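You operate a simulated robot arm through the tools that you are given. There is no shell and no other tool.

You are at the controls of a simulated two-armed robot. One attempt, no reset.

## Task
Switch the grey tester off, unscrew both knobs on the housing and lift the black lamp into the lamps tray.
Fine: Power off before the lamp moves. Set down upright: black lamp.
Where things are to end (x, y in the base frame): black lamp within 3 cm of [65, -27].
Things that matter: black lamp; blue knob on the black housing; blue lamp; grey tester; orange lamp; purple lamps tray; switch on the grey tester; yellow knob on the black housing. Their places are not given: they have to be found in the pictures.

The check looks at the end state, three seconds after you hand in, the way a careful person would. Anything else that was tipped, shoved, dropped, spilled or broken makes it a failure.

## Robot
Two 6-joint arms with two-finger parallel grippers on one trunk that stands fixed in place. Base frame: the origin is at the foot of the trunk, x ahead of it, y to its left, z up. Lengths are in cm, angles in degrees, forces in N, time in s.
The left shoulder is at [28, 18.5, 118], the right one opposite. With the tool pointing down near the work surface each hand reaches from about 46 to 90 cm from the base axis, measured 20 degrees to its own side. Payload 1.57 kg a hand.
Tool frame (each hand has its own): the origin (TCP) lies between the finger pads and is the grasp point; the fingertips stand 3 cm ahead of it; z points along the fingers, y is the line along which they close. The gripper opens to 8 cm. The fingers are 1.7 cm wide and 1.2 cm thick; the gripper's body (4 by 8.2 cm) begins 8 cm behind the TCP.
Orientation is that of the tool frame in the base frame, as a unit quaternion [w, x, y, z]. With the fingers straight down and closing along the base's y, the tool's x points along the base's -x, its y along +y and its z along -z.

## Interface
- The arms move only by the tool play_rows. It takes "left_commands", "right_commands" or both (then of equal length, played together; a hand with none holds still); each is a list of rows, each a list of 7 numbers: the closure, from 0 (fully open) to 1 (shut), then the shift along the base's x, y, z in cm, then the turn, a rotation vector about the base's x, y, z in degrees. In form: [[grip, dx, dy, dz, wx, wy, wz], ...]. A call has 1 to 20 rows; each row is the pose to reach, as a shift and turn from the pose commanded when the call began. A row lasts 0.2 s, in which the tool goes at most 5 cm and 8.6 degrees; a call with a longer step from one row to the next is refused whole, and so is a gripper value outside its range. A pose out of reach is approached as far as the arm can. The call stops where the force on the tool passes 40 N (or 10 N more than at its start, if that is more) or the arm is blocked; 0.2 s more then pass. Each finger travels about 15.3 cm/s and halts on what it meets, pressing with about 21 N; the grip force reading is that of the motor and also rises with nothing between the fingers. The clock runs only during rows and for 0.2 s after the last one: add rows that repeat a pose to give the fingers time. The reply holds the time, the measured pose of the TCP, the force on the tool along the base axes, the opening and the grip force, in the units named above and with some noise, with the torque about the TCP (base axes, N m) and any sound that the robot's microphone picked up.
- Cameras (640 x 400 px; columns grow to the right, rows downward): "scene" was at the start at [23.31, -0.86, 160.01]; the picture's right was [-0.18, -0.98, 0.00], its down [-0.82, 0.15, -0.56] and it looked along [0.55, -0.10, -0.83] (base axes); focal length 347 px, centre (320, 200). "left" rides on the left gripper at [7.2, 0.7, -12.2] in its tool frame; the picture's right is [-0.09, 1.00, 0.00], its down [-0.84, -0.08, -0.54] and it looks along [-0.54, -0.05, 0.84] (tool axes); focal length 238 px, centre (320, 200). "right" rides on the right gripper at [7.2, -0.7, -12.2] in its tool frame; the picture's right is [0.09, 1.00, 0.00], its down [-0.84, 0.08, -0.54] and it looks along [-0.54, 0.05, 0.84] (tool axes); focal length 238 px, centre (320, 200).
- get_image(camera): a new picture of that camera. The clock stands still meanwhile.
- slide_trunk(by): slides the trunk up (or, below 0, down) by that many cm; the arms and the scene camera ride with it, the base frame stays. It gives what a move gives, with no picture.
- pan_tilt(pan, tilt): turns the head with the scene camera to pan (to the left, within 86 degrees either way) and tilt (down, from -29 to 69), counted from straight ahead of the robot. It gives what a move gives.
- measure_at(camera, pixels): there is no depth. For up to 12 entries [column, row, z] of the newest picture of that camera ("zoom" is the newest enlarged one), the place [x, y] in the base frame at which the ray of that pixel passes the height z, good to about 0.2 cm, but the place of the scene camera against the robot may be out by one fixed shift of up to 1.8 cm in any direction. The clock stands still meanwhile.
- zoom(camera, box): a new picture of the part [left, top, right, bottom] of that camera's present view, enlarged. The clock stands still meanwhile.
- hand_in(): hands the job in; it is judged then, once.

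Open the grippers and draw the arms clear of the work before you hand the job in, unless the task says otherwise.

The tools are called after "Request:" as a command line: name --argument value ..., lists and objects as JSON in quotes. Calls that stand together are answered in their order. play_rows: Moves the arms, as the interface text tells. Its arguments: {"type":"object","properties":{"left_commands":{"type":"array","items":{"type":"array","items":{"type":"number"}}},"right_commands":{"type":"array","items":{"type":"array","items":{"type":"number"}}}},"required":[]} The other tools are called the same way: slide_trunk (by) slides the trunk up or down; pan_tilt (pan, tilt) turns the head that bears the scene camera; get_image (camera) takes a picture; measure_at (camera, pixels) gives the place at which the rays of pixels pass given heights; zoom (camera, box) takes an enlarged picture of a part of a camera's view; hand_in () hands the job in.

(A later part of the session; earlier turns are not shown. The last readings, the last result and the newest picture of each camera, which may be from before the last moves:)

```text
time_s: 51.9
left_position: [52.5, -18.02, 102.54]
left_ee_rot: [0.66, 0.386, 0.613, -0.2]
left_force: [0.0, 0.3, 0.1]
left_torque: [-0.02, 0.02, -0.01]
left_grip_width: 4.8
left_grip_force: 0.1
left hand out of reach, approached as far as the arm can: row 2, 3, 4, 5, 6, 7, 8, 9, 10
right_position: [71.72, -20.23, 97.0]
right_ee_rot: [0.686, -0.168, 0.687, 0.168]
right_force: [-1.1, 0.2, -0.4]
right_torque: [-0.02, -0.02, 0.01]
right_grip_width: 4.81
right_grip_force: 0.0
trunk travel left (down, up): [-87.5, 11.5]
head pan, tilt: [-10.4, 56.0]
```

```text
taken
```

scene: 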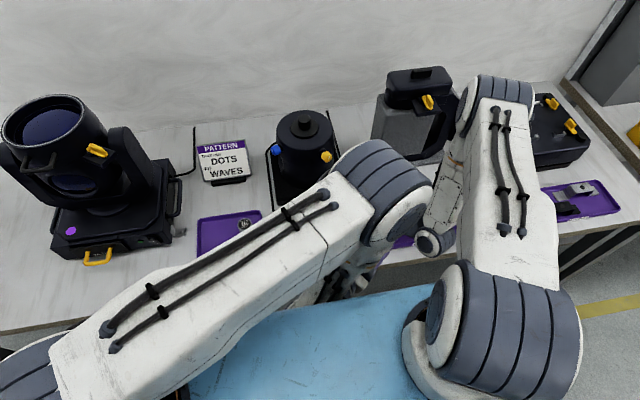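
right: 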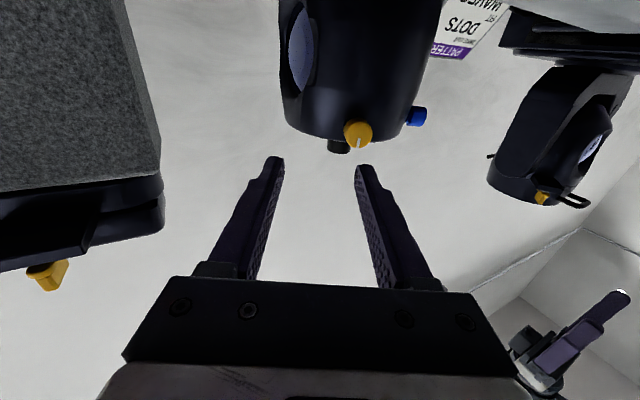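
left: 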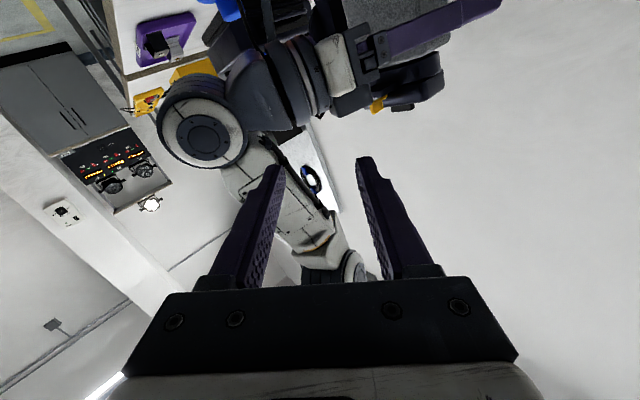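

The left hand swung far off course to (52.5,-18) because that path ran into its reach limits; nothing was touched (forces near zero), but I must stop chasing out-of-reach poses. I carefully tilt it back to pointing down in its own plane while drifting left and away from the right arm, a few rows at a time.

Request:
play_rows --left_commands '[[0.4, 0, 1, 0.5, 5.3, 4.6, 0], [0.4, 0, 2, 1, 11.3, 9.8, 0], [0.4, 0, 3, 1.5, 17.4, 15.1, 0], [0.4, 0, 4, 2, 23.4, 20.3, 0]]'

Request:
get_image --camera "scene"

```text
time_s: 52.7
left_position: [55.57, -16.93, 104.82]
left_ee_rot: [0.564, 0.384, 0.715, -0.151]
left_force: [-0.1, -0.2, 0.1]
left_torque: [-0.01, -0.01, -0.05]
left_grip_width: 4.81
left_grip_force: 0.2
left hand out of reach, approached as far as the arm can: row 1, 2, 3
right_position: [71.82, -20.31, 96.9]
right_ee_rot: [0.686, -0.169, 0.688, 0.168]
right_force: [0.6, -0.3, 0.0]
right_torque: [0.0, 0.0, 0.06]
right_grip_width: 4.8
right_grip_force: 0.1
trunk travel left (down, up): [-87.5, 11.5]
head pan, tilt: [-10.4, 56.0]
stopped in row 3 (left hand): the arm was blocked; the commanded pose is now the measured one
```

```text
taken
```

scene: 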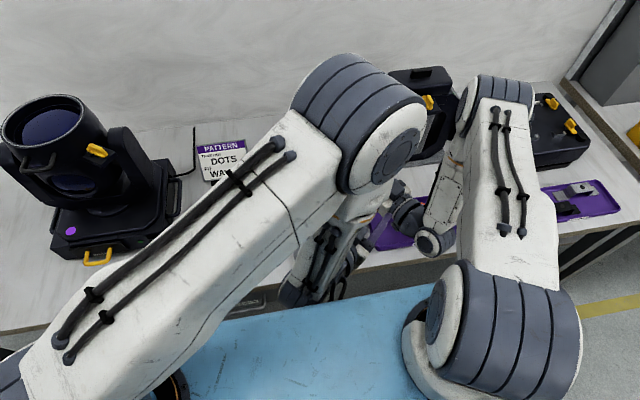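

The left arm reported "blocked" with no tool force. I zoom in to see what is near it.

Request:
zoom --camera "scene" --box '[240, 60, 480, 320]'

Request:
get_image --camera "left"

Request:
get_image --camera "right"

```text
1.54 times, centred on (360, 190) of scene
```

zoom: 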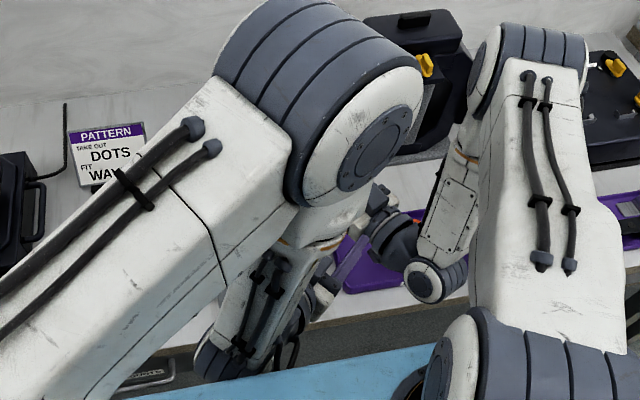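

```text
taken
```

left: 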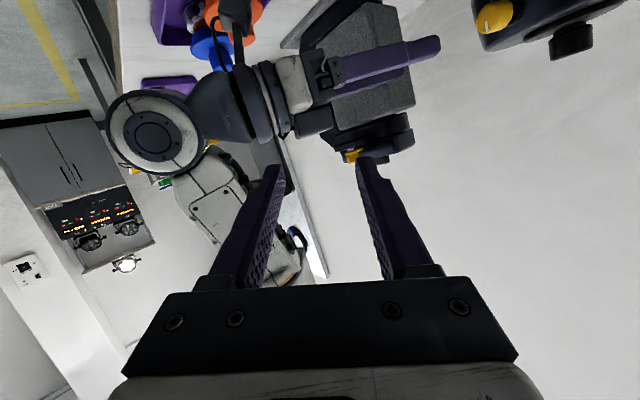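

```text
taken
```

right: 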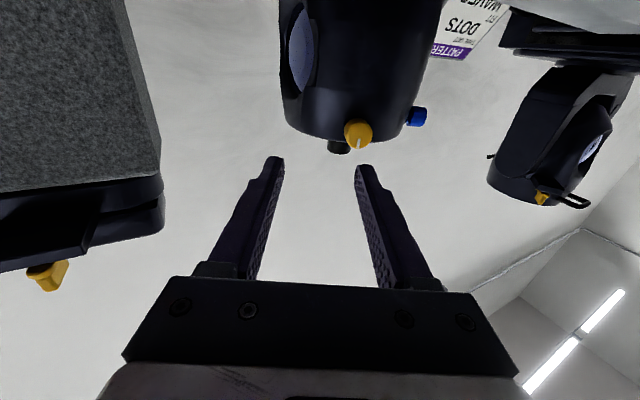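

Nothing appears touched; the arm seems folded to its own limit. I try unfolding by moving the left hand forward and up while continuing to tilt it back down, in a short test.

Request:
play_rows --left_commands '[[0.4, 1.5, 0, 0.5, 4, 4.3, 0], [0.4, 3, 0.5, 1, 8, 8.6, 0], [0.4, 4, 1, 2, 13, 13.8, 0]]'

Request:
get_image --camera "scene"

```text
time_s: 53.5
left_position: [57.4, -18.19, 107.37]
left_ee_rot: [0.428, 0.42, 0.793, -0.104]
left_force: [-0.8, -0.3, -0.2]
left_torque: [0.01, -0.01, 0.03]
left_grip_width: 4.82
left_grip_force: 0.1
left hand out of reach, approached as far as the arm can: row 1, 2, 3
right_position: [71.83, -20.25, 97.04]
right_ee_rot: [0.686, -0.168, 0.688, 0.167]
right_force: [0.2, 0.7, 0.5]
right_torque: [0.06, 0.02, 0.0]
right_grip_width: 4.82
right_grip_force: 0.0
trunk travel left (down, up): [-87.5, 11.5]
head pan, tilt: [-10.4, 56.0]
```

```text
taken
```

scene: 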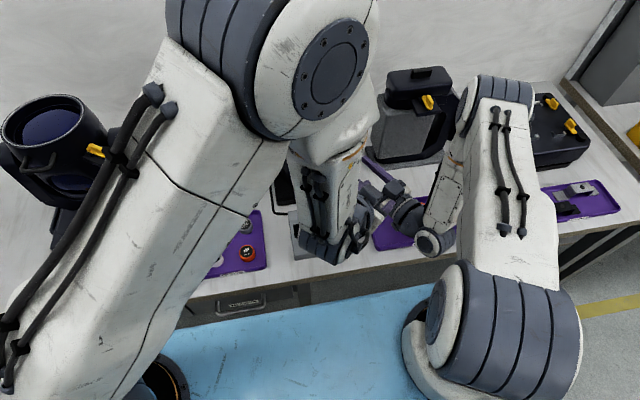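

It is responding: tool tilt is now about 52° from vertical, and the hand hangs free above the tester. I continue tilting back with small leftward and upward motion.

Request:
play_rows --left_commands '[[0.4, 0.5, 0.5, 0.7, 4.6, 5.2, 0], [0.4, 1, 1, 1.4, 9.3, 10.5, 0], [0.4, 1.5, 2, 2.1, 14, 15.7, 0], [0.4, 1.5, 3, 2.8, 18.6, 21, 0]]'

Request:
get_image --camera "scene"

```text
time_s: 54.5
left_position: [59.14, -15.6, 109.84]
left_ee_rot: [0.231, 0.456, 0.857, -0.063]
left_force: [0.3, -0.7, -0.3]
left_torque: [0.03, -0.08, -0.01]
left_grip_width: 4.81
left_grip_force: 0.1
left hand out of reach, approached as far as the arm can: row 1, 4
right_position: [71.64, -20.24, 97.06]
right_ee_rot: [0.686, -0.169, 0.687, 0.168]
right_force: [0.5, 0.6, 0.2]
right_torque: [0.0, 0.0, -0.06]
right_grip_width: 4.8
right_grip_force: 0.0
trunk travel left (down, up): [-87.5, 11.5]
head pan, tilt: [-10.4, 56.0]
```

```text
taken
```

scene: 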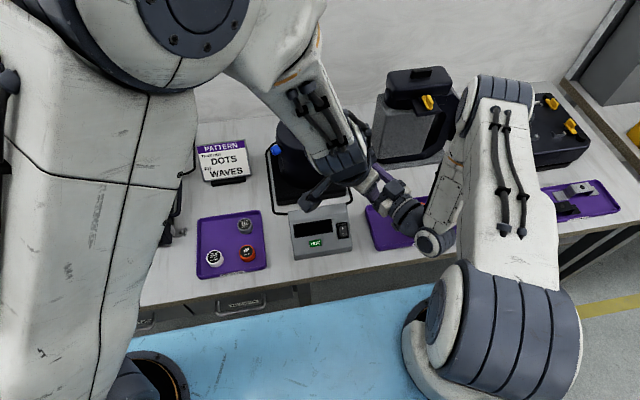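

Recovering well: now 28° from vertical at (59,-15.6,110). I finish the tilt and move the hand left.

Request:
play_rows --left_commands '[[0.4, 0, 1.5, 0.5, 4.8, 5.1, 0], [0.4, 0, 3, 1, 9.6, 10.2, 0], [0.4, 0, 5, 1.5, 14.4, 15.3, 0], [0.4, 0, 7, 2, 19.2, 20.4, 0], [0.4, 0, 9, 2, 19.2, 20.4, 0], [0.4, 0, 9, 2, 19.2, 20.4, 0]]'

Request:
get_image --camera "scene"

```text
time_s: 55.9
left_position: [59.08, -6.53, 111.79]
left_ee_rot: [-0.001, 0.469, 0.883, 0.002]
left_force: [-0.8, -0.1, 0.0]
left_torque: [-0.01, -0.04, -0.01]
left_grip_width: 4.84
left_grip_force: 0.0
left hand out of reach, approached as far as the arm can: row 1, 2, 3
right_position: [71.71, -20.29, 97.01]
right_ee_rot: [0.686, -0.168, 0.688, 0.167]
right_force: [0.1, 1.6, 0.2]
right_torque: [0.0, 0.01, -0.04]
right_grip_width: 4.79
right_grip_force: 0.0
trunk travel left (down, up): [-87.5, 11.5]
head pan, tilt: [-10.4, 56.0]
```

```text
taken
```

scene: 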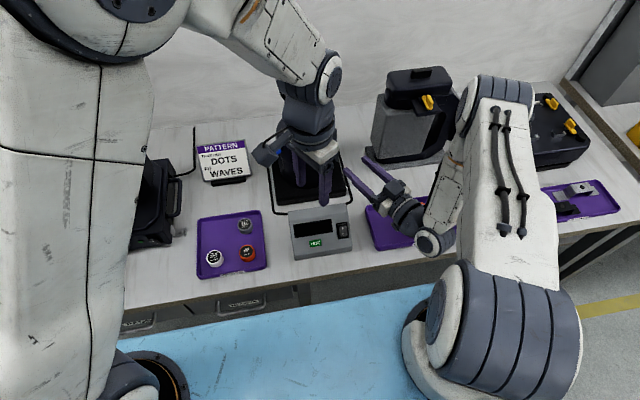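

The left hand is down again at (59,-6.5,112), already yawed about −56°. I move it left and then forward at height to about (79,5,110), adding the last −7° of yaw.

Request:
play_rows --left_commands '[[0.4, 1, 3.5, 0, 0, 0, -2], [0.4, 2, 7, 0, 0, 0, -4], [0.4, 4, 10.5, 0, 0, 0, -7], [0.4, 8, 12, 0, 0, 0, -7], [0.4, 12, 12, 0, 0, 0, -7], [0.4, 16, 12, 0, 0, 0, -7], [0.4, 20, 12, 0, 0, 0, -7], [0.4, 20, 12, 0, 0, 0, -7]]'

Request:
get_image --camera "scene"

Request:
get_image --camera "left"

```text
time_s: 57.7
left_position: [79.23, 5.68, 111.76]
left_ee_rot: [-0.002, 0.523, 0.853, 0.0]
left_force: [-0.3, 0.0, -0.9]
left_torque: [0.03, -0.01, -0.03]
left_grip_width: 4.8
left_grip_force: 0.1
right_position: [71.77, -20.19, 96.96]
right_ee_rot: [0.686, -0.169, 0.688, 0.168]
right_force: [0.6, -0.1, 0.3]
right_torque: [-0.01, -0.01, 0.03]
right_grip_width: 4.78
right_grip_force: 0.1
trunk travel left (down, up): [-87.5, 11.5]
head pan, tilt: [-10.4, 56.0]
```

```text
taken
```

scene: 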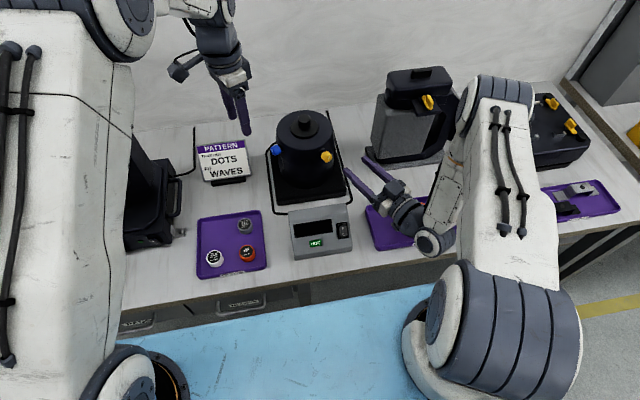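

```text
taken
```

left: 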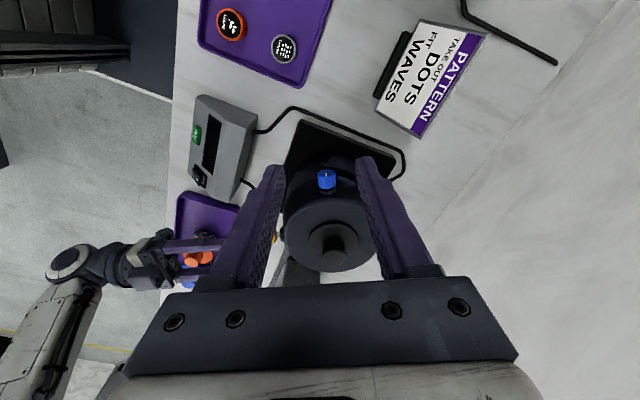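

An excellent top view: no reach warnings, and the blue knob is at (327,180) with the lamp disc behind it at (333,240). I zoom and measure the axis.

Request:
zoom --camera "left" --box '[270, 140, 400, 280]'

Request:
measure_at --camera "left" --pixels '[[327, 180, 96], [333, 240, 99], [336, 240, 102]]'

```text
2.86 times, centred on (335, 210) of left
```

zoom: 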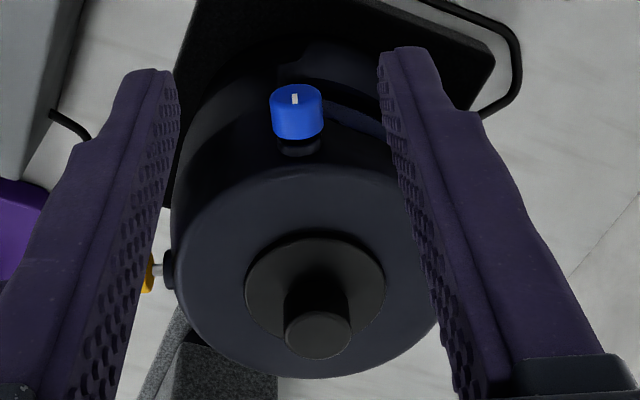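

```text
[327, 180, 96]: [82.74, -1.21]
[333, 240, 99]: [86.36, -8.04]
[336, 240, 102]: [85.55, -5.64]
```

The axis direction checks out at about −62°. The yellow knob's exposed stem is visible at left, confirming it is unscrewed. I tilt the left hand toward the knob axis in its own plane, first 30° while lowering 4 cm, watching for reach warnings.

Request:
play_rows --left_commands '[[0.4, 0, 0, -1, -6.7, -3.4, 0], [0.4, 0, 0, -2, -13.4, -6.8, 0], [0.4, 0, 0, -3, -20, -10.2, 0], [0.4, 0, 0, -4, -26.7, -13.6, 0]]'

Request:
get_image --camera "scene"

```text
time_s: 58.7
left_position: [79.08, 5.5, 107.86]
left_ee_rot: [0.219, 0.505, 0.824, -0.133]
left_force: [0.8, 0.1, -0.2]
left_torque: [0.04, 0.02, -0.03]
left_grip_width: 4.81
left_grip_force: 0.1
right_position: [71.71, -20.15, 97.12]
right_ee_rot: [0.686, -0.169, 0.687, 0.168]
right_force: [-0.6, 0.4, -0.6]
right_torque: [0.04, 0.0, 0.02]
right_grip_width: 4.79
right_grip_force: 0.1
trunk travel left (down, up): [-87.5, 11.5]
head pan, tilt: [-10.4, 56.0]
```

```text
taken
```

scene: 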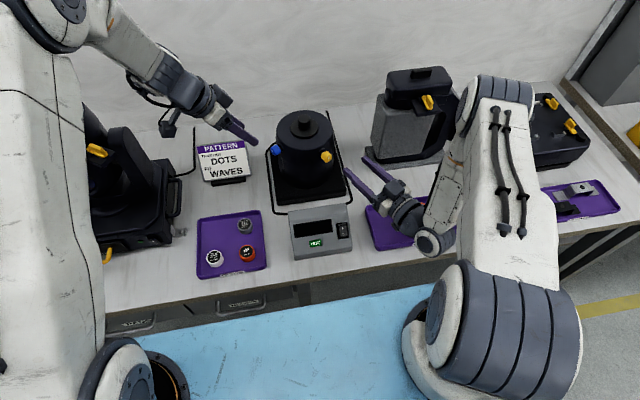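

No warnings. I continue tilting another 30° while lowering.

Request:
play_rows --left_commands '[[0.4, 0, 0, -1, -6.7, -3.4, 0], [0.4, 0, 0, -2, -13.4, -6.8, 0], [0.4, 0, 0, -3, -20, -10.2, 0], [0.4, 0, 0, -4, -26.7, -13.6, 0]]'

Request:
get_image --camera "scene"

```text
time_s: 59.7
left_position: [79.03, 5.67, 103.9]
left_ee_rot: [0.426, 0.453, 0.739, -0.26]
left_force: [0.6, 0.2, -0.2]
left_torque: [0.0, 0.03, -0.01]
left_grip_width: 4.8
left_grip_force: 0.1
right_position: [71.73, -20.23, 97.14]
right_ee_rot: [0.687, -0.168, 0.687, 0.167]
right_force: [0.0, 0.3, 0.5]
right_torque: [0.02, -0.03, 0.01]
right_grip_width: 4.77
right_grip_force: 0.1
trunk travel left (down, up): [-87.5, 11.5]
head pan, tilt: [-10.4, 56.0]
```

```text
taken
```

scene: 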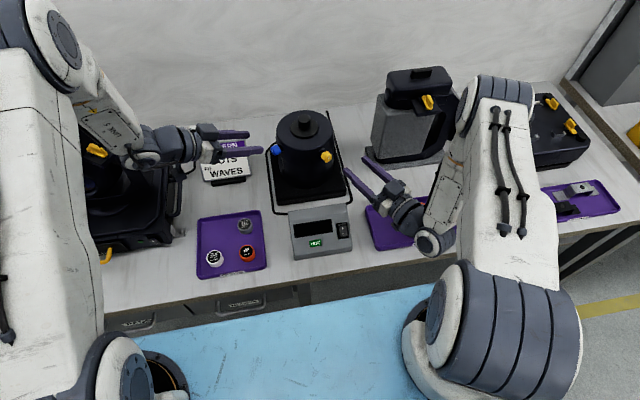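

Still no warnings and the forearm stays well above and right of the big lamp device. I complete the last 30° of tilt, lowering to about z 100.

Request:
play_rows --left_commands '[[0.4, 0.2, -0.2, -1, -6.7, -3.4, 0], [0.4, 0.4, -0.4, -2, -13.4, -6.8, 0], [0.4, 0.6, -0.6, -3, -20, -10.2, 0], [0.4, 0.8, -0.8, -4, -26.7, -13.6, 0]]'

Request:
get_image --camera "scene"

Request:
get_image --camera "left"

```text
time_s: 60.7
left_position: [79.93, 4.83, 99.87]
left_ee_rot: [0.602, 0.371, 0.603, -0.369]
left_force: [-0.2, 0.5, 0.5]
left_torque: [-0.02, -0.01, -0.02]
left_grip_width: 4.78
left_grip_force: 0.1
right_position: [71.7, -20.21, 96.85]
right_ee_rot: [0.686, -0.169, 0.687, 0.168]
right_force: [1.0, -0.5, 0.3]
right_torque: [0.0, 0.0, -0.02]
right_grip_width: 4.8
right_grip_force: 0.0
trunk travel left (down, up): [-87.5, 11.5]
head pan, tilt: [-10.4, 56.0]
```

```text
taken
```

scene: 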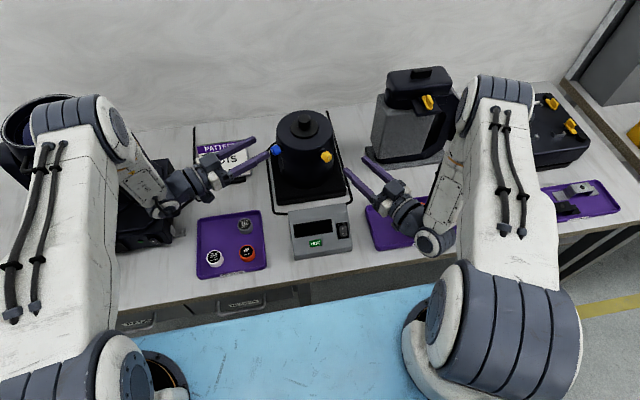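

```text
taken
```

left: 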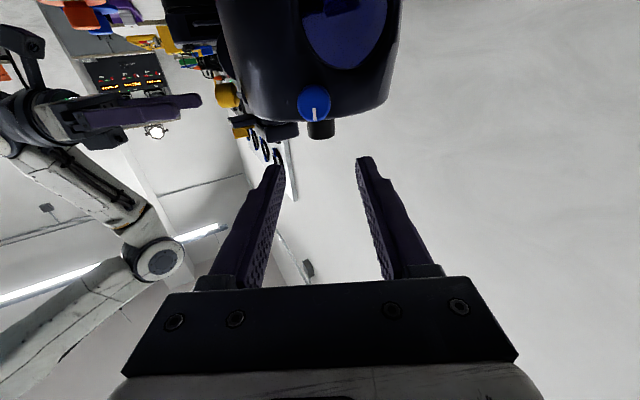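

The left hand is now horizontal along the blue axis, with the knob at (314,103), as predicted. I zoom to verify axis alignment.

Request:
zoom --camera "left" --box '[284, 78, 344, 128]'

```text
8.00 times, centred on (314, 103) of left
```

zoom: 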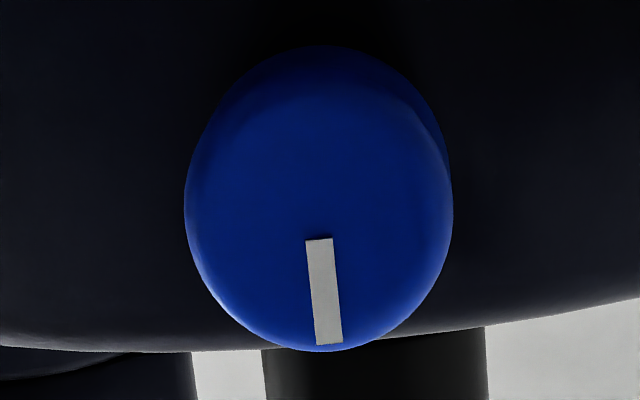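

Alignment is within a couple of degrees. I lower to the knob's height with tips 3.5 cm short of the face, then wind clockwise 40° as a first roll test.

Request:
play_rows --left_commands '[[0.5, -0.25, 0.3, -1.9, 0, 0, 0], [0.5, -0.48, 0.63, -3.77, 0, 0, 0], [0.5, -0.48, 0.63, -3.77, 0, 0, 0]]'

Request:
play_rows --left_commands '[[0.5, 0, 0, 0, 3.63, -7.13, 0], [0.5, 0, 0, 0, 7.26, -14.26, 0], [0.5, 0, 0, 0, 10.9, -21.4, 0], [0.5, 0, 0, 0, 14.5, -28.5, 0], [0.5, 0, 0, 0, 18.2, -35.6, 0]]'

Request:
get_image --camera "scene"

Request:
get_image --camera "left"

```text
time_s: 61.5
left_position: [79.47, 5.38, 96.02]
left_ee_rot: [0.601, 0.37, 0.604, -0.369]
left_force: [-0.4, 0.6, 0.6]
left_torque: [-0.01, 0.01, -0.01]
left_grip_width: 4.0
left_grip_force: 0.1
right_position: [71.69, -20.3, 96.98]
right_ee_rot: [0.686, -0.169, 0.688, 0.168]
right_force: [-0.2, 0.1, 0.4]
right_torque: [-0.01, -0.04, 0.01]
right_grip_width: 4.78
right_grip_force: 0.1
trunk travel left (down, up): [-87.5, 11.5]
head pan, tilt: [-10.4, 56.0]
```

```text
time_s: 62.7
left_position: [87.7, 6.18, 91.22]
left_ee_rot: [0.682, 0.541, 0.461, -0.172]
left_force: [-0.5, -0.2, -0.7]
left_torque: [0.02, 0.02, 0.0]
left_grip_width: 3.97
left_grip_force: 0.0
left hand out of reach, approached as far as the arm can: row 1, 2, 3, 4, 5
right_position: [71.71, -20.35, 96.97]
right_ee_rot: [0.687, -0.168, 0.686, 0.17]
right_force: [-0.2, -0.3, -0.4]
right_torque: [0.03, -0.02, -0.01]
right_grip_width: 4.8
right_grip_force: 0.0
trunk travel left (down, up): [-87.5, 11.5]
head pan, tilt: [-10.4, 56.0]
```

```text
taken
```

scene: 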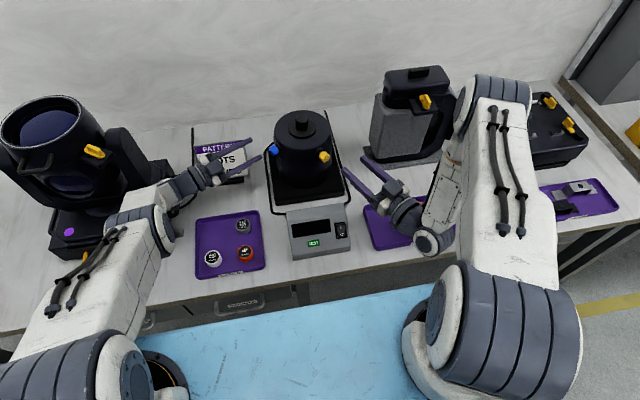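

```text
taken
```

left: 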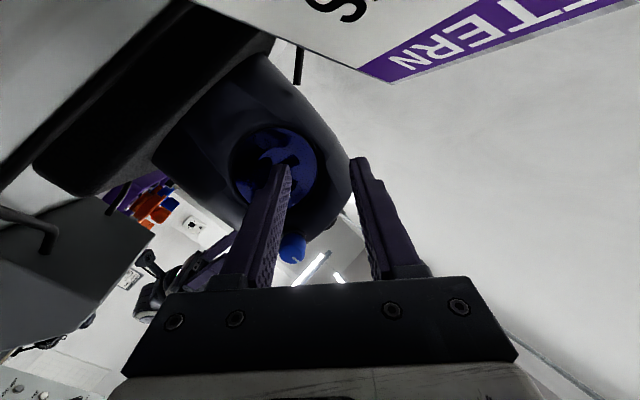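

Clockwise winding hits a wrist limit and the hand drifted to (87.7,6.2,91.2) with no contact. I undo that roll at once and return to the pre-grasp pose; I'll use the counter-clockwise range from the neutral roll instead.

Request:
play_rows --left_commands '[[0.5, -1.6, -0.1, 1.2, -3.2, 6.2, 0], [0.5, -3.3, -0.3, 2.2, -6.4, 12.5, 0], [0.5, -5, -0.5, 3.2, -9.5, 18.7, 0], [0.5, -6.6, -0.6, 4, -12.7, 25, 0], [0.5, -8.2, -0.8, 4.8, -15.9, 31.2, 0], [0.5, -8.2, -0.8, 4.8, -15.9, 31.2, 0]]'

Request:
get_image --camera "scene"

```text
time_s: 64.1
left_position: [80.07, 6.55, 96.86]
left_ee_rot: [0.604, 0.374, 0.601, -0.364]
left_force: [0.4, 0.5, 0.5]
left_torque: [0.0, 0.03, -0.02]
left_grip_width: 3.99
left_grip_force: 0.1
left hand out of reach, approached as far as the arm can: row 1, 2, 3
right_position: [71.81, -20.23, 97.04]
right_ee_rot: [0.687, -0.169, 0.687, 0.169]
right_force: [-0.6, 1.3, -0.7]
right_torque: [0.0, -0.04, 0.01]
right_grip_width: 4.83
right_grip_force: 0.1
trunk travel left (down, up): [-87.5, 11.5]
head pan, tilt: [-10.4, 56.0]
```

```text
taken
```

scene: 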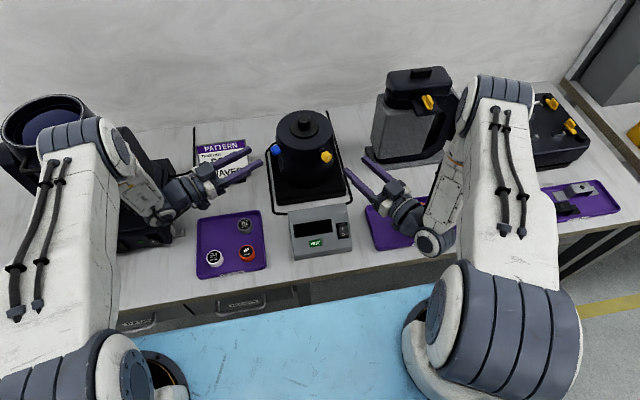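

Back in the good pose, and the sign is undisturbed. I test counter-clockwise roll by 40° in free space here.

Request:
play_rows --left_commands '[[0.5, 0, 0, 0, -3.63, 7.13, 0], [0.5, 0, 0, 0, -7.26, 14.26, 0], [0.5, 0, 0, 0, -10.9, 21.4, 0], [0.5, 0, 0, 0, -14.5, 28.5, 0], [0.5, 0, 0, 0, -18.2, 35.6, 0]]'

```text
time_s: 65.3
left_position: [79.88, 6.36, 96.7]
left_ee_rot: [0.443, 0.147, 0.692, -0.551]
left_force: [0.4, 0.3, -0.6]
left_torque: [0.03, 0.0, -0.03]
left_grip_width: 3.99
left_grip_force: 0.0
right_position: [71.58, -20.38, 96.95]
right_ee_rot: [0.686, -0.169, 0.687, 0.168]
right_force: [-1.3, 0.0, -0.2]
right_torque: [0.0, -0.02, -0.01]
right_grip_width: 4.81
right_grip_force: 0.1
trunk travel left (down, up): [-87.5, 11.5]
head pan, tilt: [-10.4, 56.0]
```

Counter-clockwise is free. I test a further 80° to learn the range.

Request:
play_rows --left_commands '[[0.5, 0, 0, 0, -3.63, 7.13, 0], [0.5, 0, 0, 0, -7.26, 14.26, 0], [0.5, 0, 0, 0, -10.9, 21.4, 0], [0.5, 0, 0, 0, -14.5, 28.5, 0], [0.5, 0, 0, 0, -18.2, 35.6, 0], [0.5, 0, 0, 0, -21.8, 42.8, 0], [0.5, 0, 0, 0, -25.4, 49.9, 0], [0.5, 0, 0, 0, -29.0, 57.0, 0], [0.5, 0, 0, 0, -32.7, 64.2, 0], [0.5, 0, 0, 0, -36.3, 71.3, 0]]'

Request:
get_image --camera "scene"

```text
time_s: 67.5
left_position: [79.98, 6.37, 96.74]
left_ee_rot: [0.015, 0.332, -0.624, 0.707]
left_force: [-0.4, 0.2, 0.7]
left_torque: [-0.04, 0.01, -0.01]
left_grip_width: 4.0
left_grip_force: 0.2
right_position: [71.7, -20.35, 97.05]
right_ee_rot: [0.686, -0.169, 0.687, 0.168]
right_force: [0.3, 0.2, 0.4]
right_torque: [0.03, 0.0, 0.0]
right_grip_width: 4.81
right_grip_force: 0.0
trunk travel left (down, up): [-87.5, 11.5]
head pan, tilt: [-10.4, 56.0]
```

```text
taken
```

scene: 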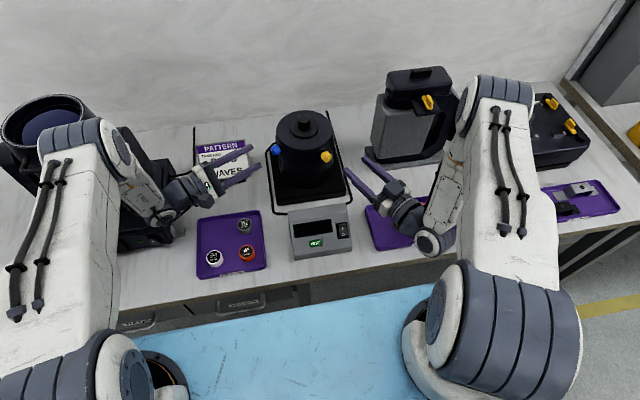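

Still free at −120°. I test another 48°.

Request:
play_rows --left_commands '[[0.5, 0, 0, 0, -3.63, 7.13, 0], [0.5, 0, 0, 0, -7.26, 14.26, 0], [0.5, 0, 0, 0, -10.9, 21.4, 0], [0.5, 0, 0, 0, -14.5, 28.5, 0], [0.5, 0, 0, 0, -18.2, 35.6, 0], [0.5, 0, 0, 0, -21.8, 42.8, 0]]'

Request:
get_image --camera "left"

```text
time_s: 68.9
left_position: [79.95, 6.47, 96.69]
left_ee_rot: [0.301, 0.556, -0.435, 0.641]
left_force: [-0.1, 0.2, -0.8]
left_torque: [0.01, 0.04, 0.0]
left_grip_width: 3.99
left_grip_force: 0.1
right_position: [71.75, -20.25, 97.13]
right_ee_rot: [0.686, -0.169, 0.687, 0.169]
right_force: [-1.2, -0.6, 0.1]
right_torque: [-0.02, 0.0, -0.03]
right_grip_width: 4.79
right_grip_force: 0.1
trunk travel left (down, up): [-87.5, 11.5]
head pan, tilt: [-10.4, 56.0]
```

```text
taken
```

left: 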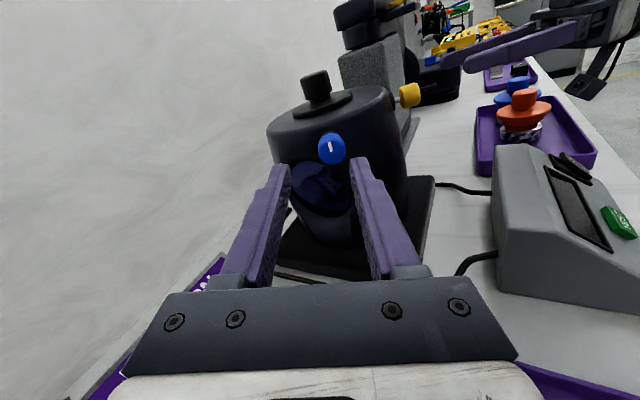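

Free at −168°, with a fine upright view of the knob at (331,148). I test 80° more, still in free space.

Request:
play_rows --left_commands '[[0.5, 0, 0, 0, -3.63, 7.13, 0], [0.5, 0, 0, 0, -7.26, 14.26, 0], [0.5, 0, 0, 0, -10.9, 21.4, 0], [0.5, 0, 0, 0, -14.5, 28.5, 0], [0.5, 0, 0, 0, -18.2, 35.6, 0], [0.5, 0, 0, 0, -21.8, 42.8, 0], [0.5, 0, 0, 0, -25.4, 49.9, 0], [0.5, 0, 0, 0, -29.0, 57.0, 0]]'

Request:
get_image --camera "left"

```text
time_s: 70.7
left_position: [80.02, 6.34, 96.73]
left_ee_rot: [0.594, 0.703, -0.072, 0.385]
left_force: [0.1, -0.4, 0.6]
left_torque: [-0.03, -0.03, -0.01]
left_grip_width: 4.01
left_grip_force: 0.1
right_position: [71.74, -20.08, 97.09]
right_ee_rot: [0.686, -0.168, 0.687, 0.168]
right_force: [-0.2, -0.3, 0.1]
right_torque: [0.0, 0.0, -0.04]
right_grip_width: 4.81
right_grip_force: 0.1
trunk travel left (down, up): [-87.5, 11.5]
head pan, tilt: [-10.4, 56.0]
```

```text
taken
```

left: 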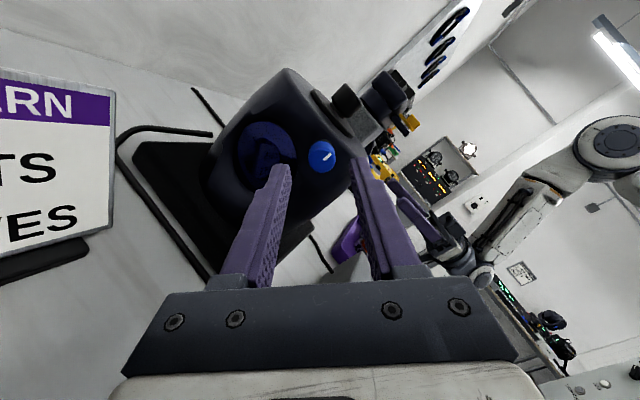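

The counter-clockwise range is at least 232°, plenty. I rewind clockwise in free space (two calls) and re-centre on the knob axis.

Request:
play_rows --left_commands '[[0.5, 0, 0, 0, 3.63, -7.13, 0], [0.5, 0, 0, 0, 7.26, -14.26, 0], [0.5, 0, 0, 0, 10.9, -21.4, 0], [0.5, 0, 0, 0, 14.5, -28.5, 0], [0.5, 0, 0, 0, 18.2, -35.6, 0], [0.5, 0, 0, 0, 21.8, -42.8, 0], [0.5, 0, 0, 0, 25.4, -49.9, 0], [0.5, 0, 0, 0, 29.0, -57.0, 0], [0.5, 0, 0, 0, 32.7, -64.2, 0], [0.5, 0, 0, 0, 36.3, -71.3, 0], [0.5, 0, 0, 0, 39.9, -78.4, 0], [0.5, 0, 0, 0, 43.6, -85.5, 0], [0.5, 0, 0, 0, 47.2, -92.7, 0], [0.5, 0, 0, 0, 50.8, -99.8, 0], [0.5, 0, 0, 0, 54.5, -106.9, 0], [0.5, 0, 0, 0, 58.1, -114.0, 0], [0.5, 0, 0, 0, 61.7, -121.2, 0], [0.5, 0, 0, 0, 65.4, -128.3, 0], [0.5, 0, 0, 0, 69.0, -135.4, 0], [0.5, 0, 0, 0, 72.6, -142.6, 0]]'

Request:
play_rows --left_commands '[[0.5, -0.3, -0.4, -0.3, 3.63, -7.13, 0], [0.5, -0.57, -0.9, -0.63, 7.26, -14.26, 0], [0.5, -0.57, -0.9, -0.63, 10.9, -21.4, 0], [0.5, -0.57, -0.9, -0.63, 14.5, -28.5, 0], [0.5, -0.57, -0.9, -0.63, 18.2, -35.6, 0], [0.5, -0.57, -0.9, -0.63, 21.8, -42.8, 0], [0.5, -0.57, -0.9, -0.63, 25.4, -49.9, 0], [0.5, -0.57, -0.9, -0.63, 25.4, -49.9, 0]]'

Request:
get_image --camera "left"

Request:
zoom --camera "left" --box '[290, 120, 350, 170]'

```text
time_s: 74.9
left_position: [80.06, 6.32, 96.8]
left_ee_rot: [0.276, -0.048, 0.706, -0.65]
left_force: [0.1, -0.6, -0.5]
left_torque: [0.03, -0.01, 0.03]
left_grip_width: 4.01
left_grip_force: 0.0
right_position: [71.7, -20.38, 96.96]
right_ee_rot: [0.686, -0.168, 0.688, 0.167]
right_force: [0.0, -0.5, 0.3]
right_torque: [0.02, -0.01, -0.03]
right_grip_width: 4.78
right_grip_force: 0.1
trunk travel left (down, up): [-87.5, 11.5]
head pan, tilt: [-10.4, 56.0]
```

```text
time_s: 76.7
left_position: [79.45, 5.55, 96.17]
left_ee_rot: [0.549, 0.289, 0.647, -0.444]
left_force: [-0.1, 0.5, -0.4]
left_torque: [-0.01, 0.03, -0.03]
left_grip_width: 4.0
left_grip_force: 0.0
right_position: [71.8, -20.28, 96.96]
right_ee_rot: [0.686, -0.168, 0.687, 0.168]
right_force: [0.9, 0.0, -0.7]
right_torque: [0.01, 0.0, 0.01]
right_grip_width: 4.79
right_grip_force: 0.1
trunk travel left (down, up): [-87.5, 11.5]
head pan, tilt: [-10.4, 56.0]
```

```text
taken
```

left: 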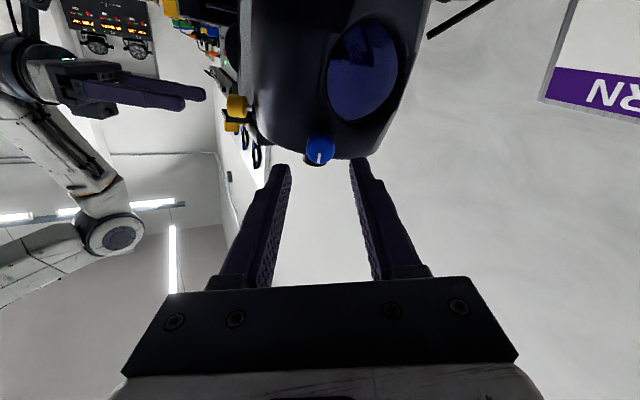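

```text
8.00 times, centred on (320, 145) of left
```

zoom: 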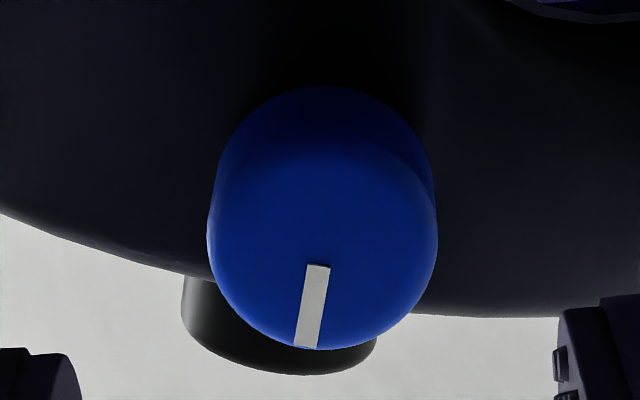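

The knob is centred on the tool axis at (320,149), matching the geometry that worked for yellow. I advance 4.7 cm along the axis.

Request:
play_rows --left_commands '[[0.5, 0.82, -1.6, 0, 0, 0, 0], [0.5, 1.5, -2.94, 0, 0, 0, 0], [0.5, 1.9, -3.74, 0, 0, 0, 0], [0.5, 2.13, -4.19, 0, 0, 0, 0], [0.5, 2.13, -4.19, 0, 0, 0, 0]]'

Request:
zoom --camera "left" --box '[260, 130, 380, 220]'

Request:
zoom --camera "scene" --box '[130, 90, 350, 230]'

```text
time_s: 77.9
left_position: [81.56, 1.26, 96.01]
left_ee_rot: [0.548, 0.288, 0.647, -0.445]
left_force: [-0.3, -0.5, 0.1]
left_torque: [0.01, -0.01, 0.02]
left_grip_width: 4.0
left_grip_force: 0.1
right_position: [71.76, -20.37, 97.02]
right_ee_rot: [0.686, -0.169, 0.687, 0.169]
right_force: [-0.2, 0.3, -0.3]
right_torque: [0.0, 0.0, 0.01]
right_grip_width: 4.81
right_grip_force: 0.0
trunk travel left (down, up): [-87.5, 11.5]
head pan, tilt: [-10.4, 56.0]
```

```text
4.44 times, centred on (320, 175) of left
```

zoom: 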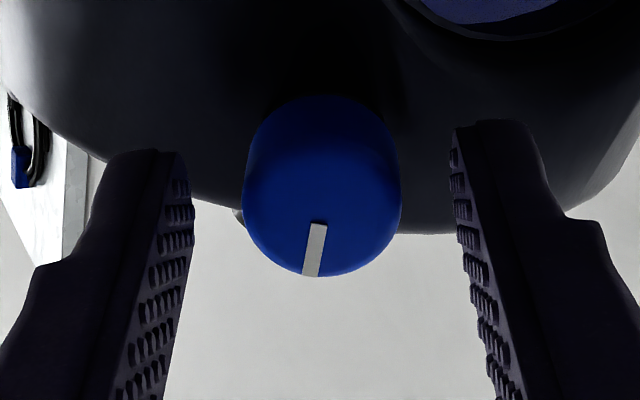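

```text
2.86 times, centred on (240, 160) of scene
```

zoom: 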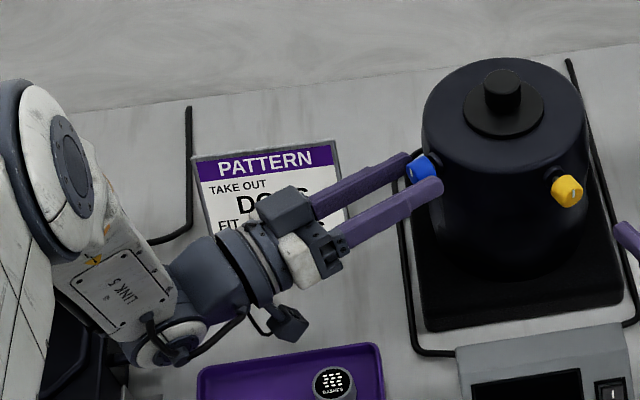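

Face is at v≈174.5, slightly farther than the yellow grasp; I advance 2 mm more and close on the knob.

Request:
play_rows --left_commands '[[0.5, 0.1, -0.2, 0, 0, 0, 0], [1, 0.1, -0.2, 0, 0, 0, 0], [1, 0.1, -0.2, 0, 0, 0, 0], [1, 0.1, -0.2, 0, 0, 0, 0]]'

Request:
zoom --camera "left" --box '[260, 130, 380, 220]'

```text
time_s: 78.9
left_position: [81.66, 1.11, 96.07]
left_ee_rot: [0.549, 0.288, 0.647, -0.444]
left_force: [4.2, 0.5, -2.0]
left_torque: [0.07, 0.05, 0.4]
left_grip_width: 2.22
left_grip_force: 35.6
right_position: [71.79, -20.09, 97.09]
right_ee_rot: [0.686, -0.169, 0.687, 0.168]
right_force: [-0.4, -0.2, -1.2]
right_torque: [-0.01, 0.05, -0.01]
right_grip_width: 4.78
right_grip_force: 0.1
trunk travel left (down, up): [-87.5, 11.5]
head pan, tilt: [-10.4, 56.0]
```

```text
4.44 times, centred on (320, 175) of left
```

zoom: 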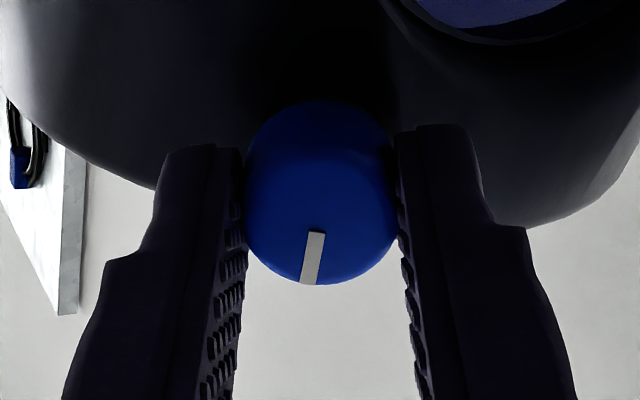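

Gripped at 2.22 cm with small side load. I turn 160° counter-clockwise, easing outward as the knob backs out.

Request:
play_rows --left_commands '[[1, 0.03, 0.01, 0, -3.63, 7.13, 0], [1, 0.02, 0.01, 0, -7.26, 14.26, 0], [1, 0.02, 0.02, 0, -10.9, 21.4, 0], [1, 0.02, 0.03, 0, -14.5, 28.5, 0], [1, 0.01, 0.04, 0, -18.2, 35.6, 0], [1, 0.01, 0.04, 0, -21.8, 42.8, 0], [1, 0, 0.05, 0, -25.4, 49.9, 0], [1, 0, 0.06, 0, -29.0, 57.0, 0], [1, 0, 0.06, 0, -32.7, 64.2, 0], [1, -0.01, 0.07, 0, -36.3, 71.3, 0], [1, -0.01, 0.08, 0, -39.9, 78.4, 0], [1, -0.01, 0.09, 0, -43.6, 85.5, 0], [1, -0.02, 0.09, 0, -47.2, 92.7, 0], [1, -0.02, 0.1, 0, -50.8, 99.8, 0], [1, -0.02, 0.11, 0, -54.5, 106.9, 0], [1, -0.03, 0.11, 0, -58.1, 114.0, 0], [1, -0.03, 0.12, 0, -61.7, 121.2, 0], [1, -0.03, 0.13, 0, -65.4, 128.3, 0], [1, -0.04, 0.14, 0, -69.0, 135.4, 0], [1, -0.04, 0.14, 0, -72.6, 142.6, 0]]'

Request:
get_image --camera "left"

Request:
zoom --camera "left" --box '[260, 130, 380, 220]'

```text
time_s: 83.1
left_position: [81.57, 1.15, 96.16]
left_ee_rot: [0.344, 0.586, -0.394, 0.619]
left_force: [-4.2, 4.8, -3.7]
left_torque: [-0.46, -0.3, 0.28]
left_grip_width: 2.23
left_grip_force: 35.0
right_position: [71.67, -20.34, 97.06]
right_ee_rot: [0.686, -0.169, 0.688, 0.168]
right_force: [-0.5, 0.5, 0.0]
right_torque: [-0.03, -0.03, 0.0]
right_grip_width: 4.81
right_grip_force: 0.0
trunk travel left (down, up): [-87.5, 11.5]
head pan, tilt: [-10.4, 56.0]
```

```text
taken
```

left: 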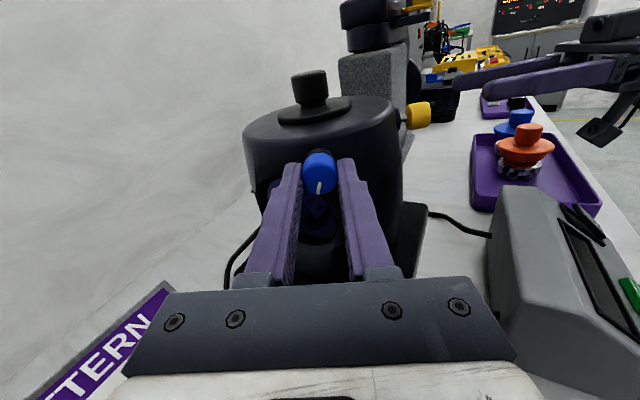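

```text
4.44 times, centred on (320, 175) of left
```

zoom: 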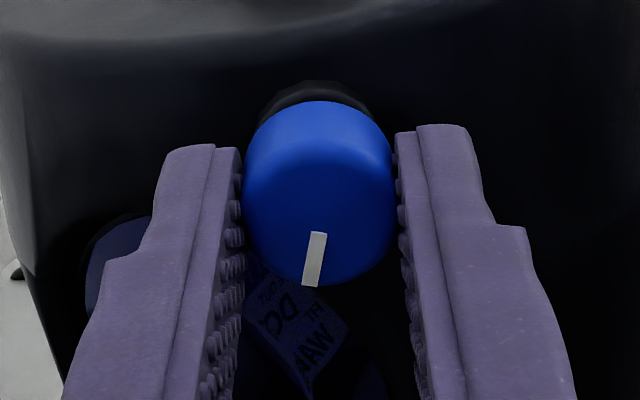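

No slip: 160° done, knob followed exactly. The tested wrist range allows 48° more in the same stroke.

Request:
play_rows --left_commands '[[1, -0.01, 0.01, 0, -3.63, 7.13, 0], [1, -0.01, 0.02, 0, -7.26, 14.26, 0], [1, -0.01, 0.03, 0, -10.9, 21.4, 0], [1, -0.02, 0.04, 0, -14.5, 28.5, 0], [1, -0.02, 0.04, 0, -18.2, 35.6, 0], [1, -0.02, 0.05, 0, -21.8, 42.8, 0]]'

Request:
zoom --camera "left" --box '[260, 130, 380, 220]'

```text
time_s: 84.5
left_position: [81.51, 1.2, 96.09]
left_ee_rot: [0.565, 0.697, -0.12, 0.425]
left_force: [-4.6, 3.2, -3.4]
left_torque: [-0.26, -0.14, 0.64]
left_grip_width: 2.24
left_grip_force: 35.7
right_position: [71.53, -20.31, 97.15]
right_ee_rot: [0.687, -0.169, 0.687, 0.168]
right_force: [-0.3, -0.4, 1.1]
right_torque: [0.01, -0.02, 0.01]
right_grip_width: 4.8
right_grip_force: 0.0
trunk travel left (down, up): [-87.5, 11.5]
head pan, tilt: [-10.4, 56.0]
```

```text
4.44 times, centred on (320, 175) of left
```

zoom: 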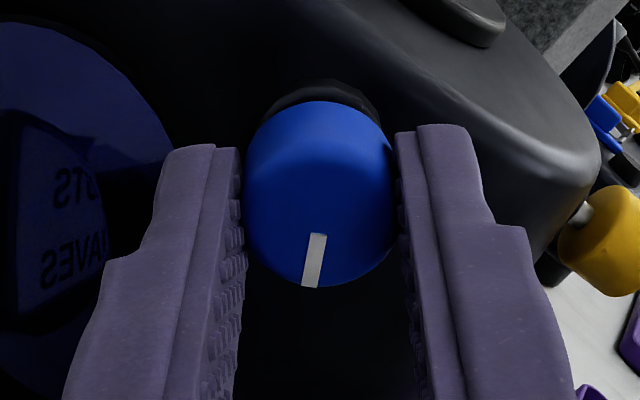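

208° turned without slip. I open and ratchet back 208° clockwise around the free knob.

Request:
play_rows --left_commands '[[0.5, 0, 0, 0, 0, 0, 0], [0.5, -0.03, 0.06, 0, 3.63, -7.13, 0], [0.5, -0.03, 0.06, 0, 7.26, -14.26, 0], [0.5, -0.03, 0.06, 0, 10.9, -21.4, 0], [0.5, -0.03, 0.06, 0, 14.5, -28.5, 0], [0.5, -0.03, 0.06, 0, 18.2, -35.6, 0], [0.5, -0.03, 0.06, 0, 21.8, -42.8, 0], [0.5, -0.03, 0.06, 0, 25.4, -49.9, 0], [0.5, -0.03, 0.06, 0, 29.0, -57.0, 0], [0.5, -0.03, 0.06, 0, 32.7, -64.2, 0], [0.5, -0.03, 0.06, 0, 36.3, -71.3, 0], [0.5, -0.03, 0.06, 0, 39.9, -78.4, 0], [0.5, -0.03, 0.06, 0, 43.6, -85.5, 0], [0.5, -0.03, 0.06, 0, 47.2, -92.7, 0], [0.5, -0.03, 0.06, 0, 50.8, -99.8, 0], [0.5, -0.03, 0.06, 0, 54.5, -106.9, 0], [0.5, -0.03, 0.06, 0, 58.1, -114.0, 0], [0.5, -0.03, 0.06, 0, 61.7, -121.2, 0], [0.5, -0.03, 0.06, 0, 65.4, -128.3, 0], [0.5, -0.03, 0.06, 0, 69.0, -135.4, 0]]'

Request:
play_rows --left_commands '[[0.5, 0, 0, 0, 3.63, -7.13, 0], [0.5, 0, 0, 0, 7.26, -14.26, 0], [0.5, 0, 0, 0, 10.9, -21.4, 0], [0.5, 0, 0, 0, 14.5, -28.5, 0], [0.5, 0, 0, 0, 18.2, -35.6, 0], [0.5, 0, 0, 0, 21.8, -42.8, 0], [0.5, 0, 0, 0, 25.4, -49.9, 0], [0.5, 0, 0, 0, 25.4, -49.9, 0]]'

Request:
zoom --camera "left" --box '[260, 130, 380, 220]'

```text
time_s: 88.7
left_position: [81.59, 1.44, 96.2]
left_ee_rot: [0.276, -0.048, 0.706, -0.65]
left_force: [0.9, -0.7, -0.4]
left_torque: [0.01, -0.03, 0.0]
left_grip_width: 4.01
left_grip_force: 0.2
right_position: [71.74, -20.21, 97.07]
right_ee_rot: [0.686, -0.169, 0.688, 0.168]
right_force: [-0.9, -0.2, -0.8]
right_torque: [-0.01, 0.0, 0.03]
right_grip_width: 4.79
right_grip_force: 0.1
trunk travel left (down, up): [-87.5, 11.5]
head pan, tilt: [-10.4, 56.0]
```

```text
time_s: 90.5
left_position: [81.49, 1.37, 96.02]
left_ee_rot: [0.549, 0.289, 0.646, -0.445]
left_force: [-0.6, 0.0, 0.9]
left_torque: [0.01, -0.05, 0.02]
left_grip_width: 4.02
left_grip_force: 0.2
right_position: [71.71, -20.39, 96.97]
right_ee_rot: [0.686, -0.169, 0.687, 0.168]
right_force: [0.3, -1.1, 0.5]
right_torque: [-0.01, 0.0, 0.05]
right_grip_width: 4.81
right_grip_force: 0.1
trunk travel left (down, up): [-87.5, 11.5]
head pan, tilt: [-10.4, 56.0]
```

```text
4.44 times, centred on (320, 175) of left
```

zoom: 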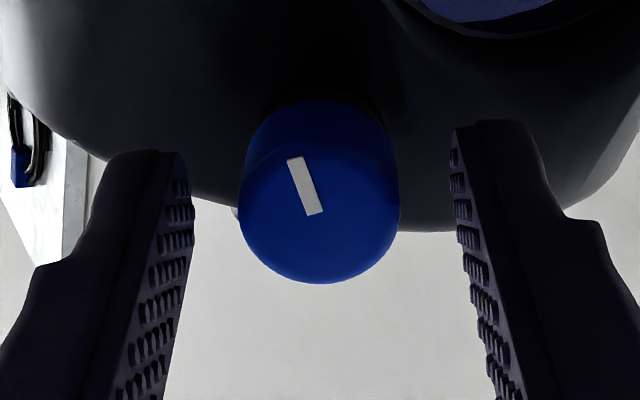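

Exactly 208° counter-clockwise so far. I close again and turn another 144°.

Request:
play_rows --left_commands '[[1, 0, 0, 0, 0, 0, 0], [1, 0, 0, 0, 0, 0, 0], [1, 0, 0.01, 0, -3.63, 7.13, 0], [1, 0, 0.01, 0, -7.26, 14.26, 0], [1, -0.01, 0.02, 0, -10.9, 21.4, 0], [1, -0.01, 0.03, 0, -14.5, 28.5, 0], [1, -0.02, 0.04, 0, -18.2, 35.6, 0], [1, -0.02, 0.05, 0, -21.8, 42.8, 0], [1, -0.03, 0.05, 0, -25.4, 49.9, 0], [1, -0.03, 0.06, 0, -29.0, 57.0, 0], [1, -0.03, 0.07, 0, -32.7, 64.2, 0], [1, -0.04, 0.07, 0, -36.3, 71.3, 0], [1, -0.04, 0.08, 0, -39.9, 78.4, 0], [1, -0.05, 0.09, 0, -43.6, 85.5, 0], [1, -0.05, 0.1, 0, -47.2, 92.7, 0], [1, -0.05, 0.1, 0, -50.8, 99.8, 0], [1, -0.06, 0.11, 0, -54.5, 106.9, 0], [1, -0.06, 0.12, 0, -58.1, 114.0, 0], [1, -0.06, 0.12, 0, -61.7, 121.2, 0], [1, -0.07, 0.13, 0, -65.4, 128.3, 0]]'

Request:
zoom --camera "left" --box '[260, 130, 380, 220]'

```text
time_s: 94.7
left_position: [81.49, 1.4, 95.98]
left_ee_rot: [0.257, 0.526, -0.472, 0.659]
left_force: [-2.6, 2.2, -3.4]
left_torque: [-0.48, -0.25, -0.01]
left_grip_width: 2.25
left_grip_force: 34.9
right_position: [71.65, -20.36, 97.09]
right_ee_rot: [0.686, -0.169, 0.687, 0.168]
right_force: [-0.1, -0.1, -0.4]
right_torque: [0.03, -0.01, -0.01]
right_grip_width: 4.8
right_grip_force: 0.1
trunk travel left (down, up): [-87.5, 11.5]
head pan, tilt: [-10.4, 56.0]
```

```text
4.44 times, centred on (320, 175) of left
```

zoom: 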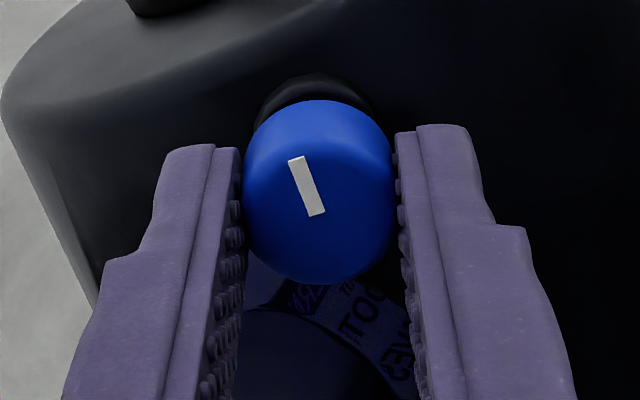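

No slip; about 352° in total. I turn 40° more and expect it to reach its stop.

Request:
play_rows --left_commands '[[1, 0, 0.01, 0, -3.63, 7.13, 0], [1, 0, 0.01, 0, -7.26, 14.26, 0], [1, -0.01, 0.02, 0, -10.9, 21.4, 0], [1, -0.01, 0.03, 0, -14.5, 28.5, 0], [1, -0.02, 0.04, 0, -18.2, 35.6, 0]]'

Request:
zoom --camera "left" --box '[260, 130, 380, 220]'

```text
time_s: 95.9
left_position: [81.55, 1.56, 96.27]
left_ee_rot: [0.466, 0.655, -0.264, 0.534]
left_force: [-1.7, -1.7, 0.0]
left_torque: [0.24, -0.4, 0.29]
left_grip_width: 2.25
left_grip_force: 36.0
right_position: [71.68, -20.34, 96.97]
right_ee_rot: [0.686, -0.169, 0.687, 0.168]
right_force: [-0.3, 0.3, -1.1]
right_torque: [0.01, 0.02, 0.01]
right_grip_width: 4.78
right_grip_force: 0.0
trunk travel left (down, up): [-87.5, 11.5]
head pan, tilt: [-10.4, 56.0]
```

```text
4.44 times, centred on (320, 175) of left
```

zoom: 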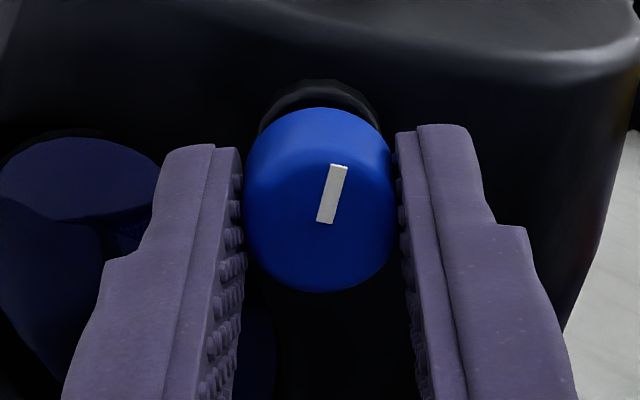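

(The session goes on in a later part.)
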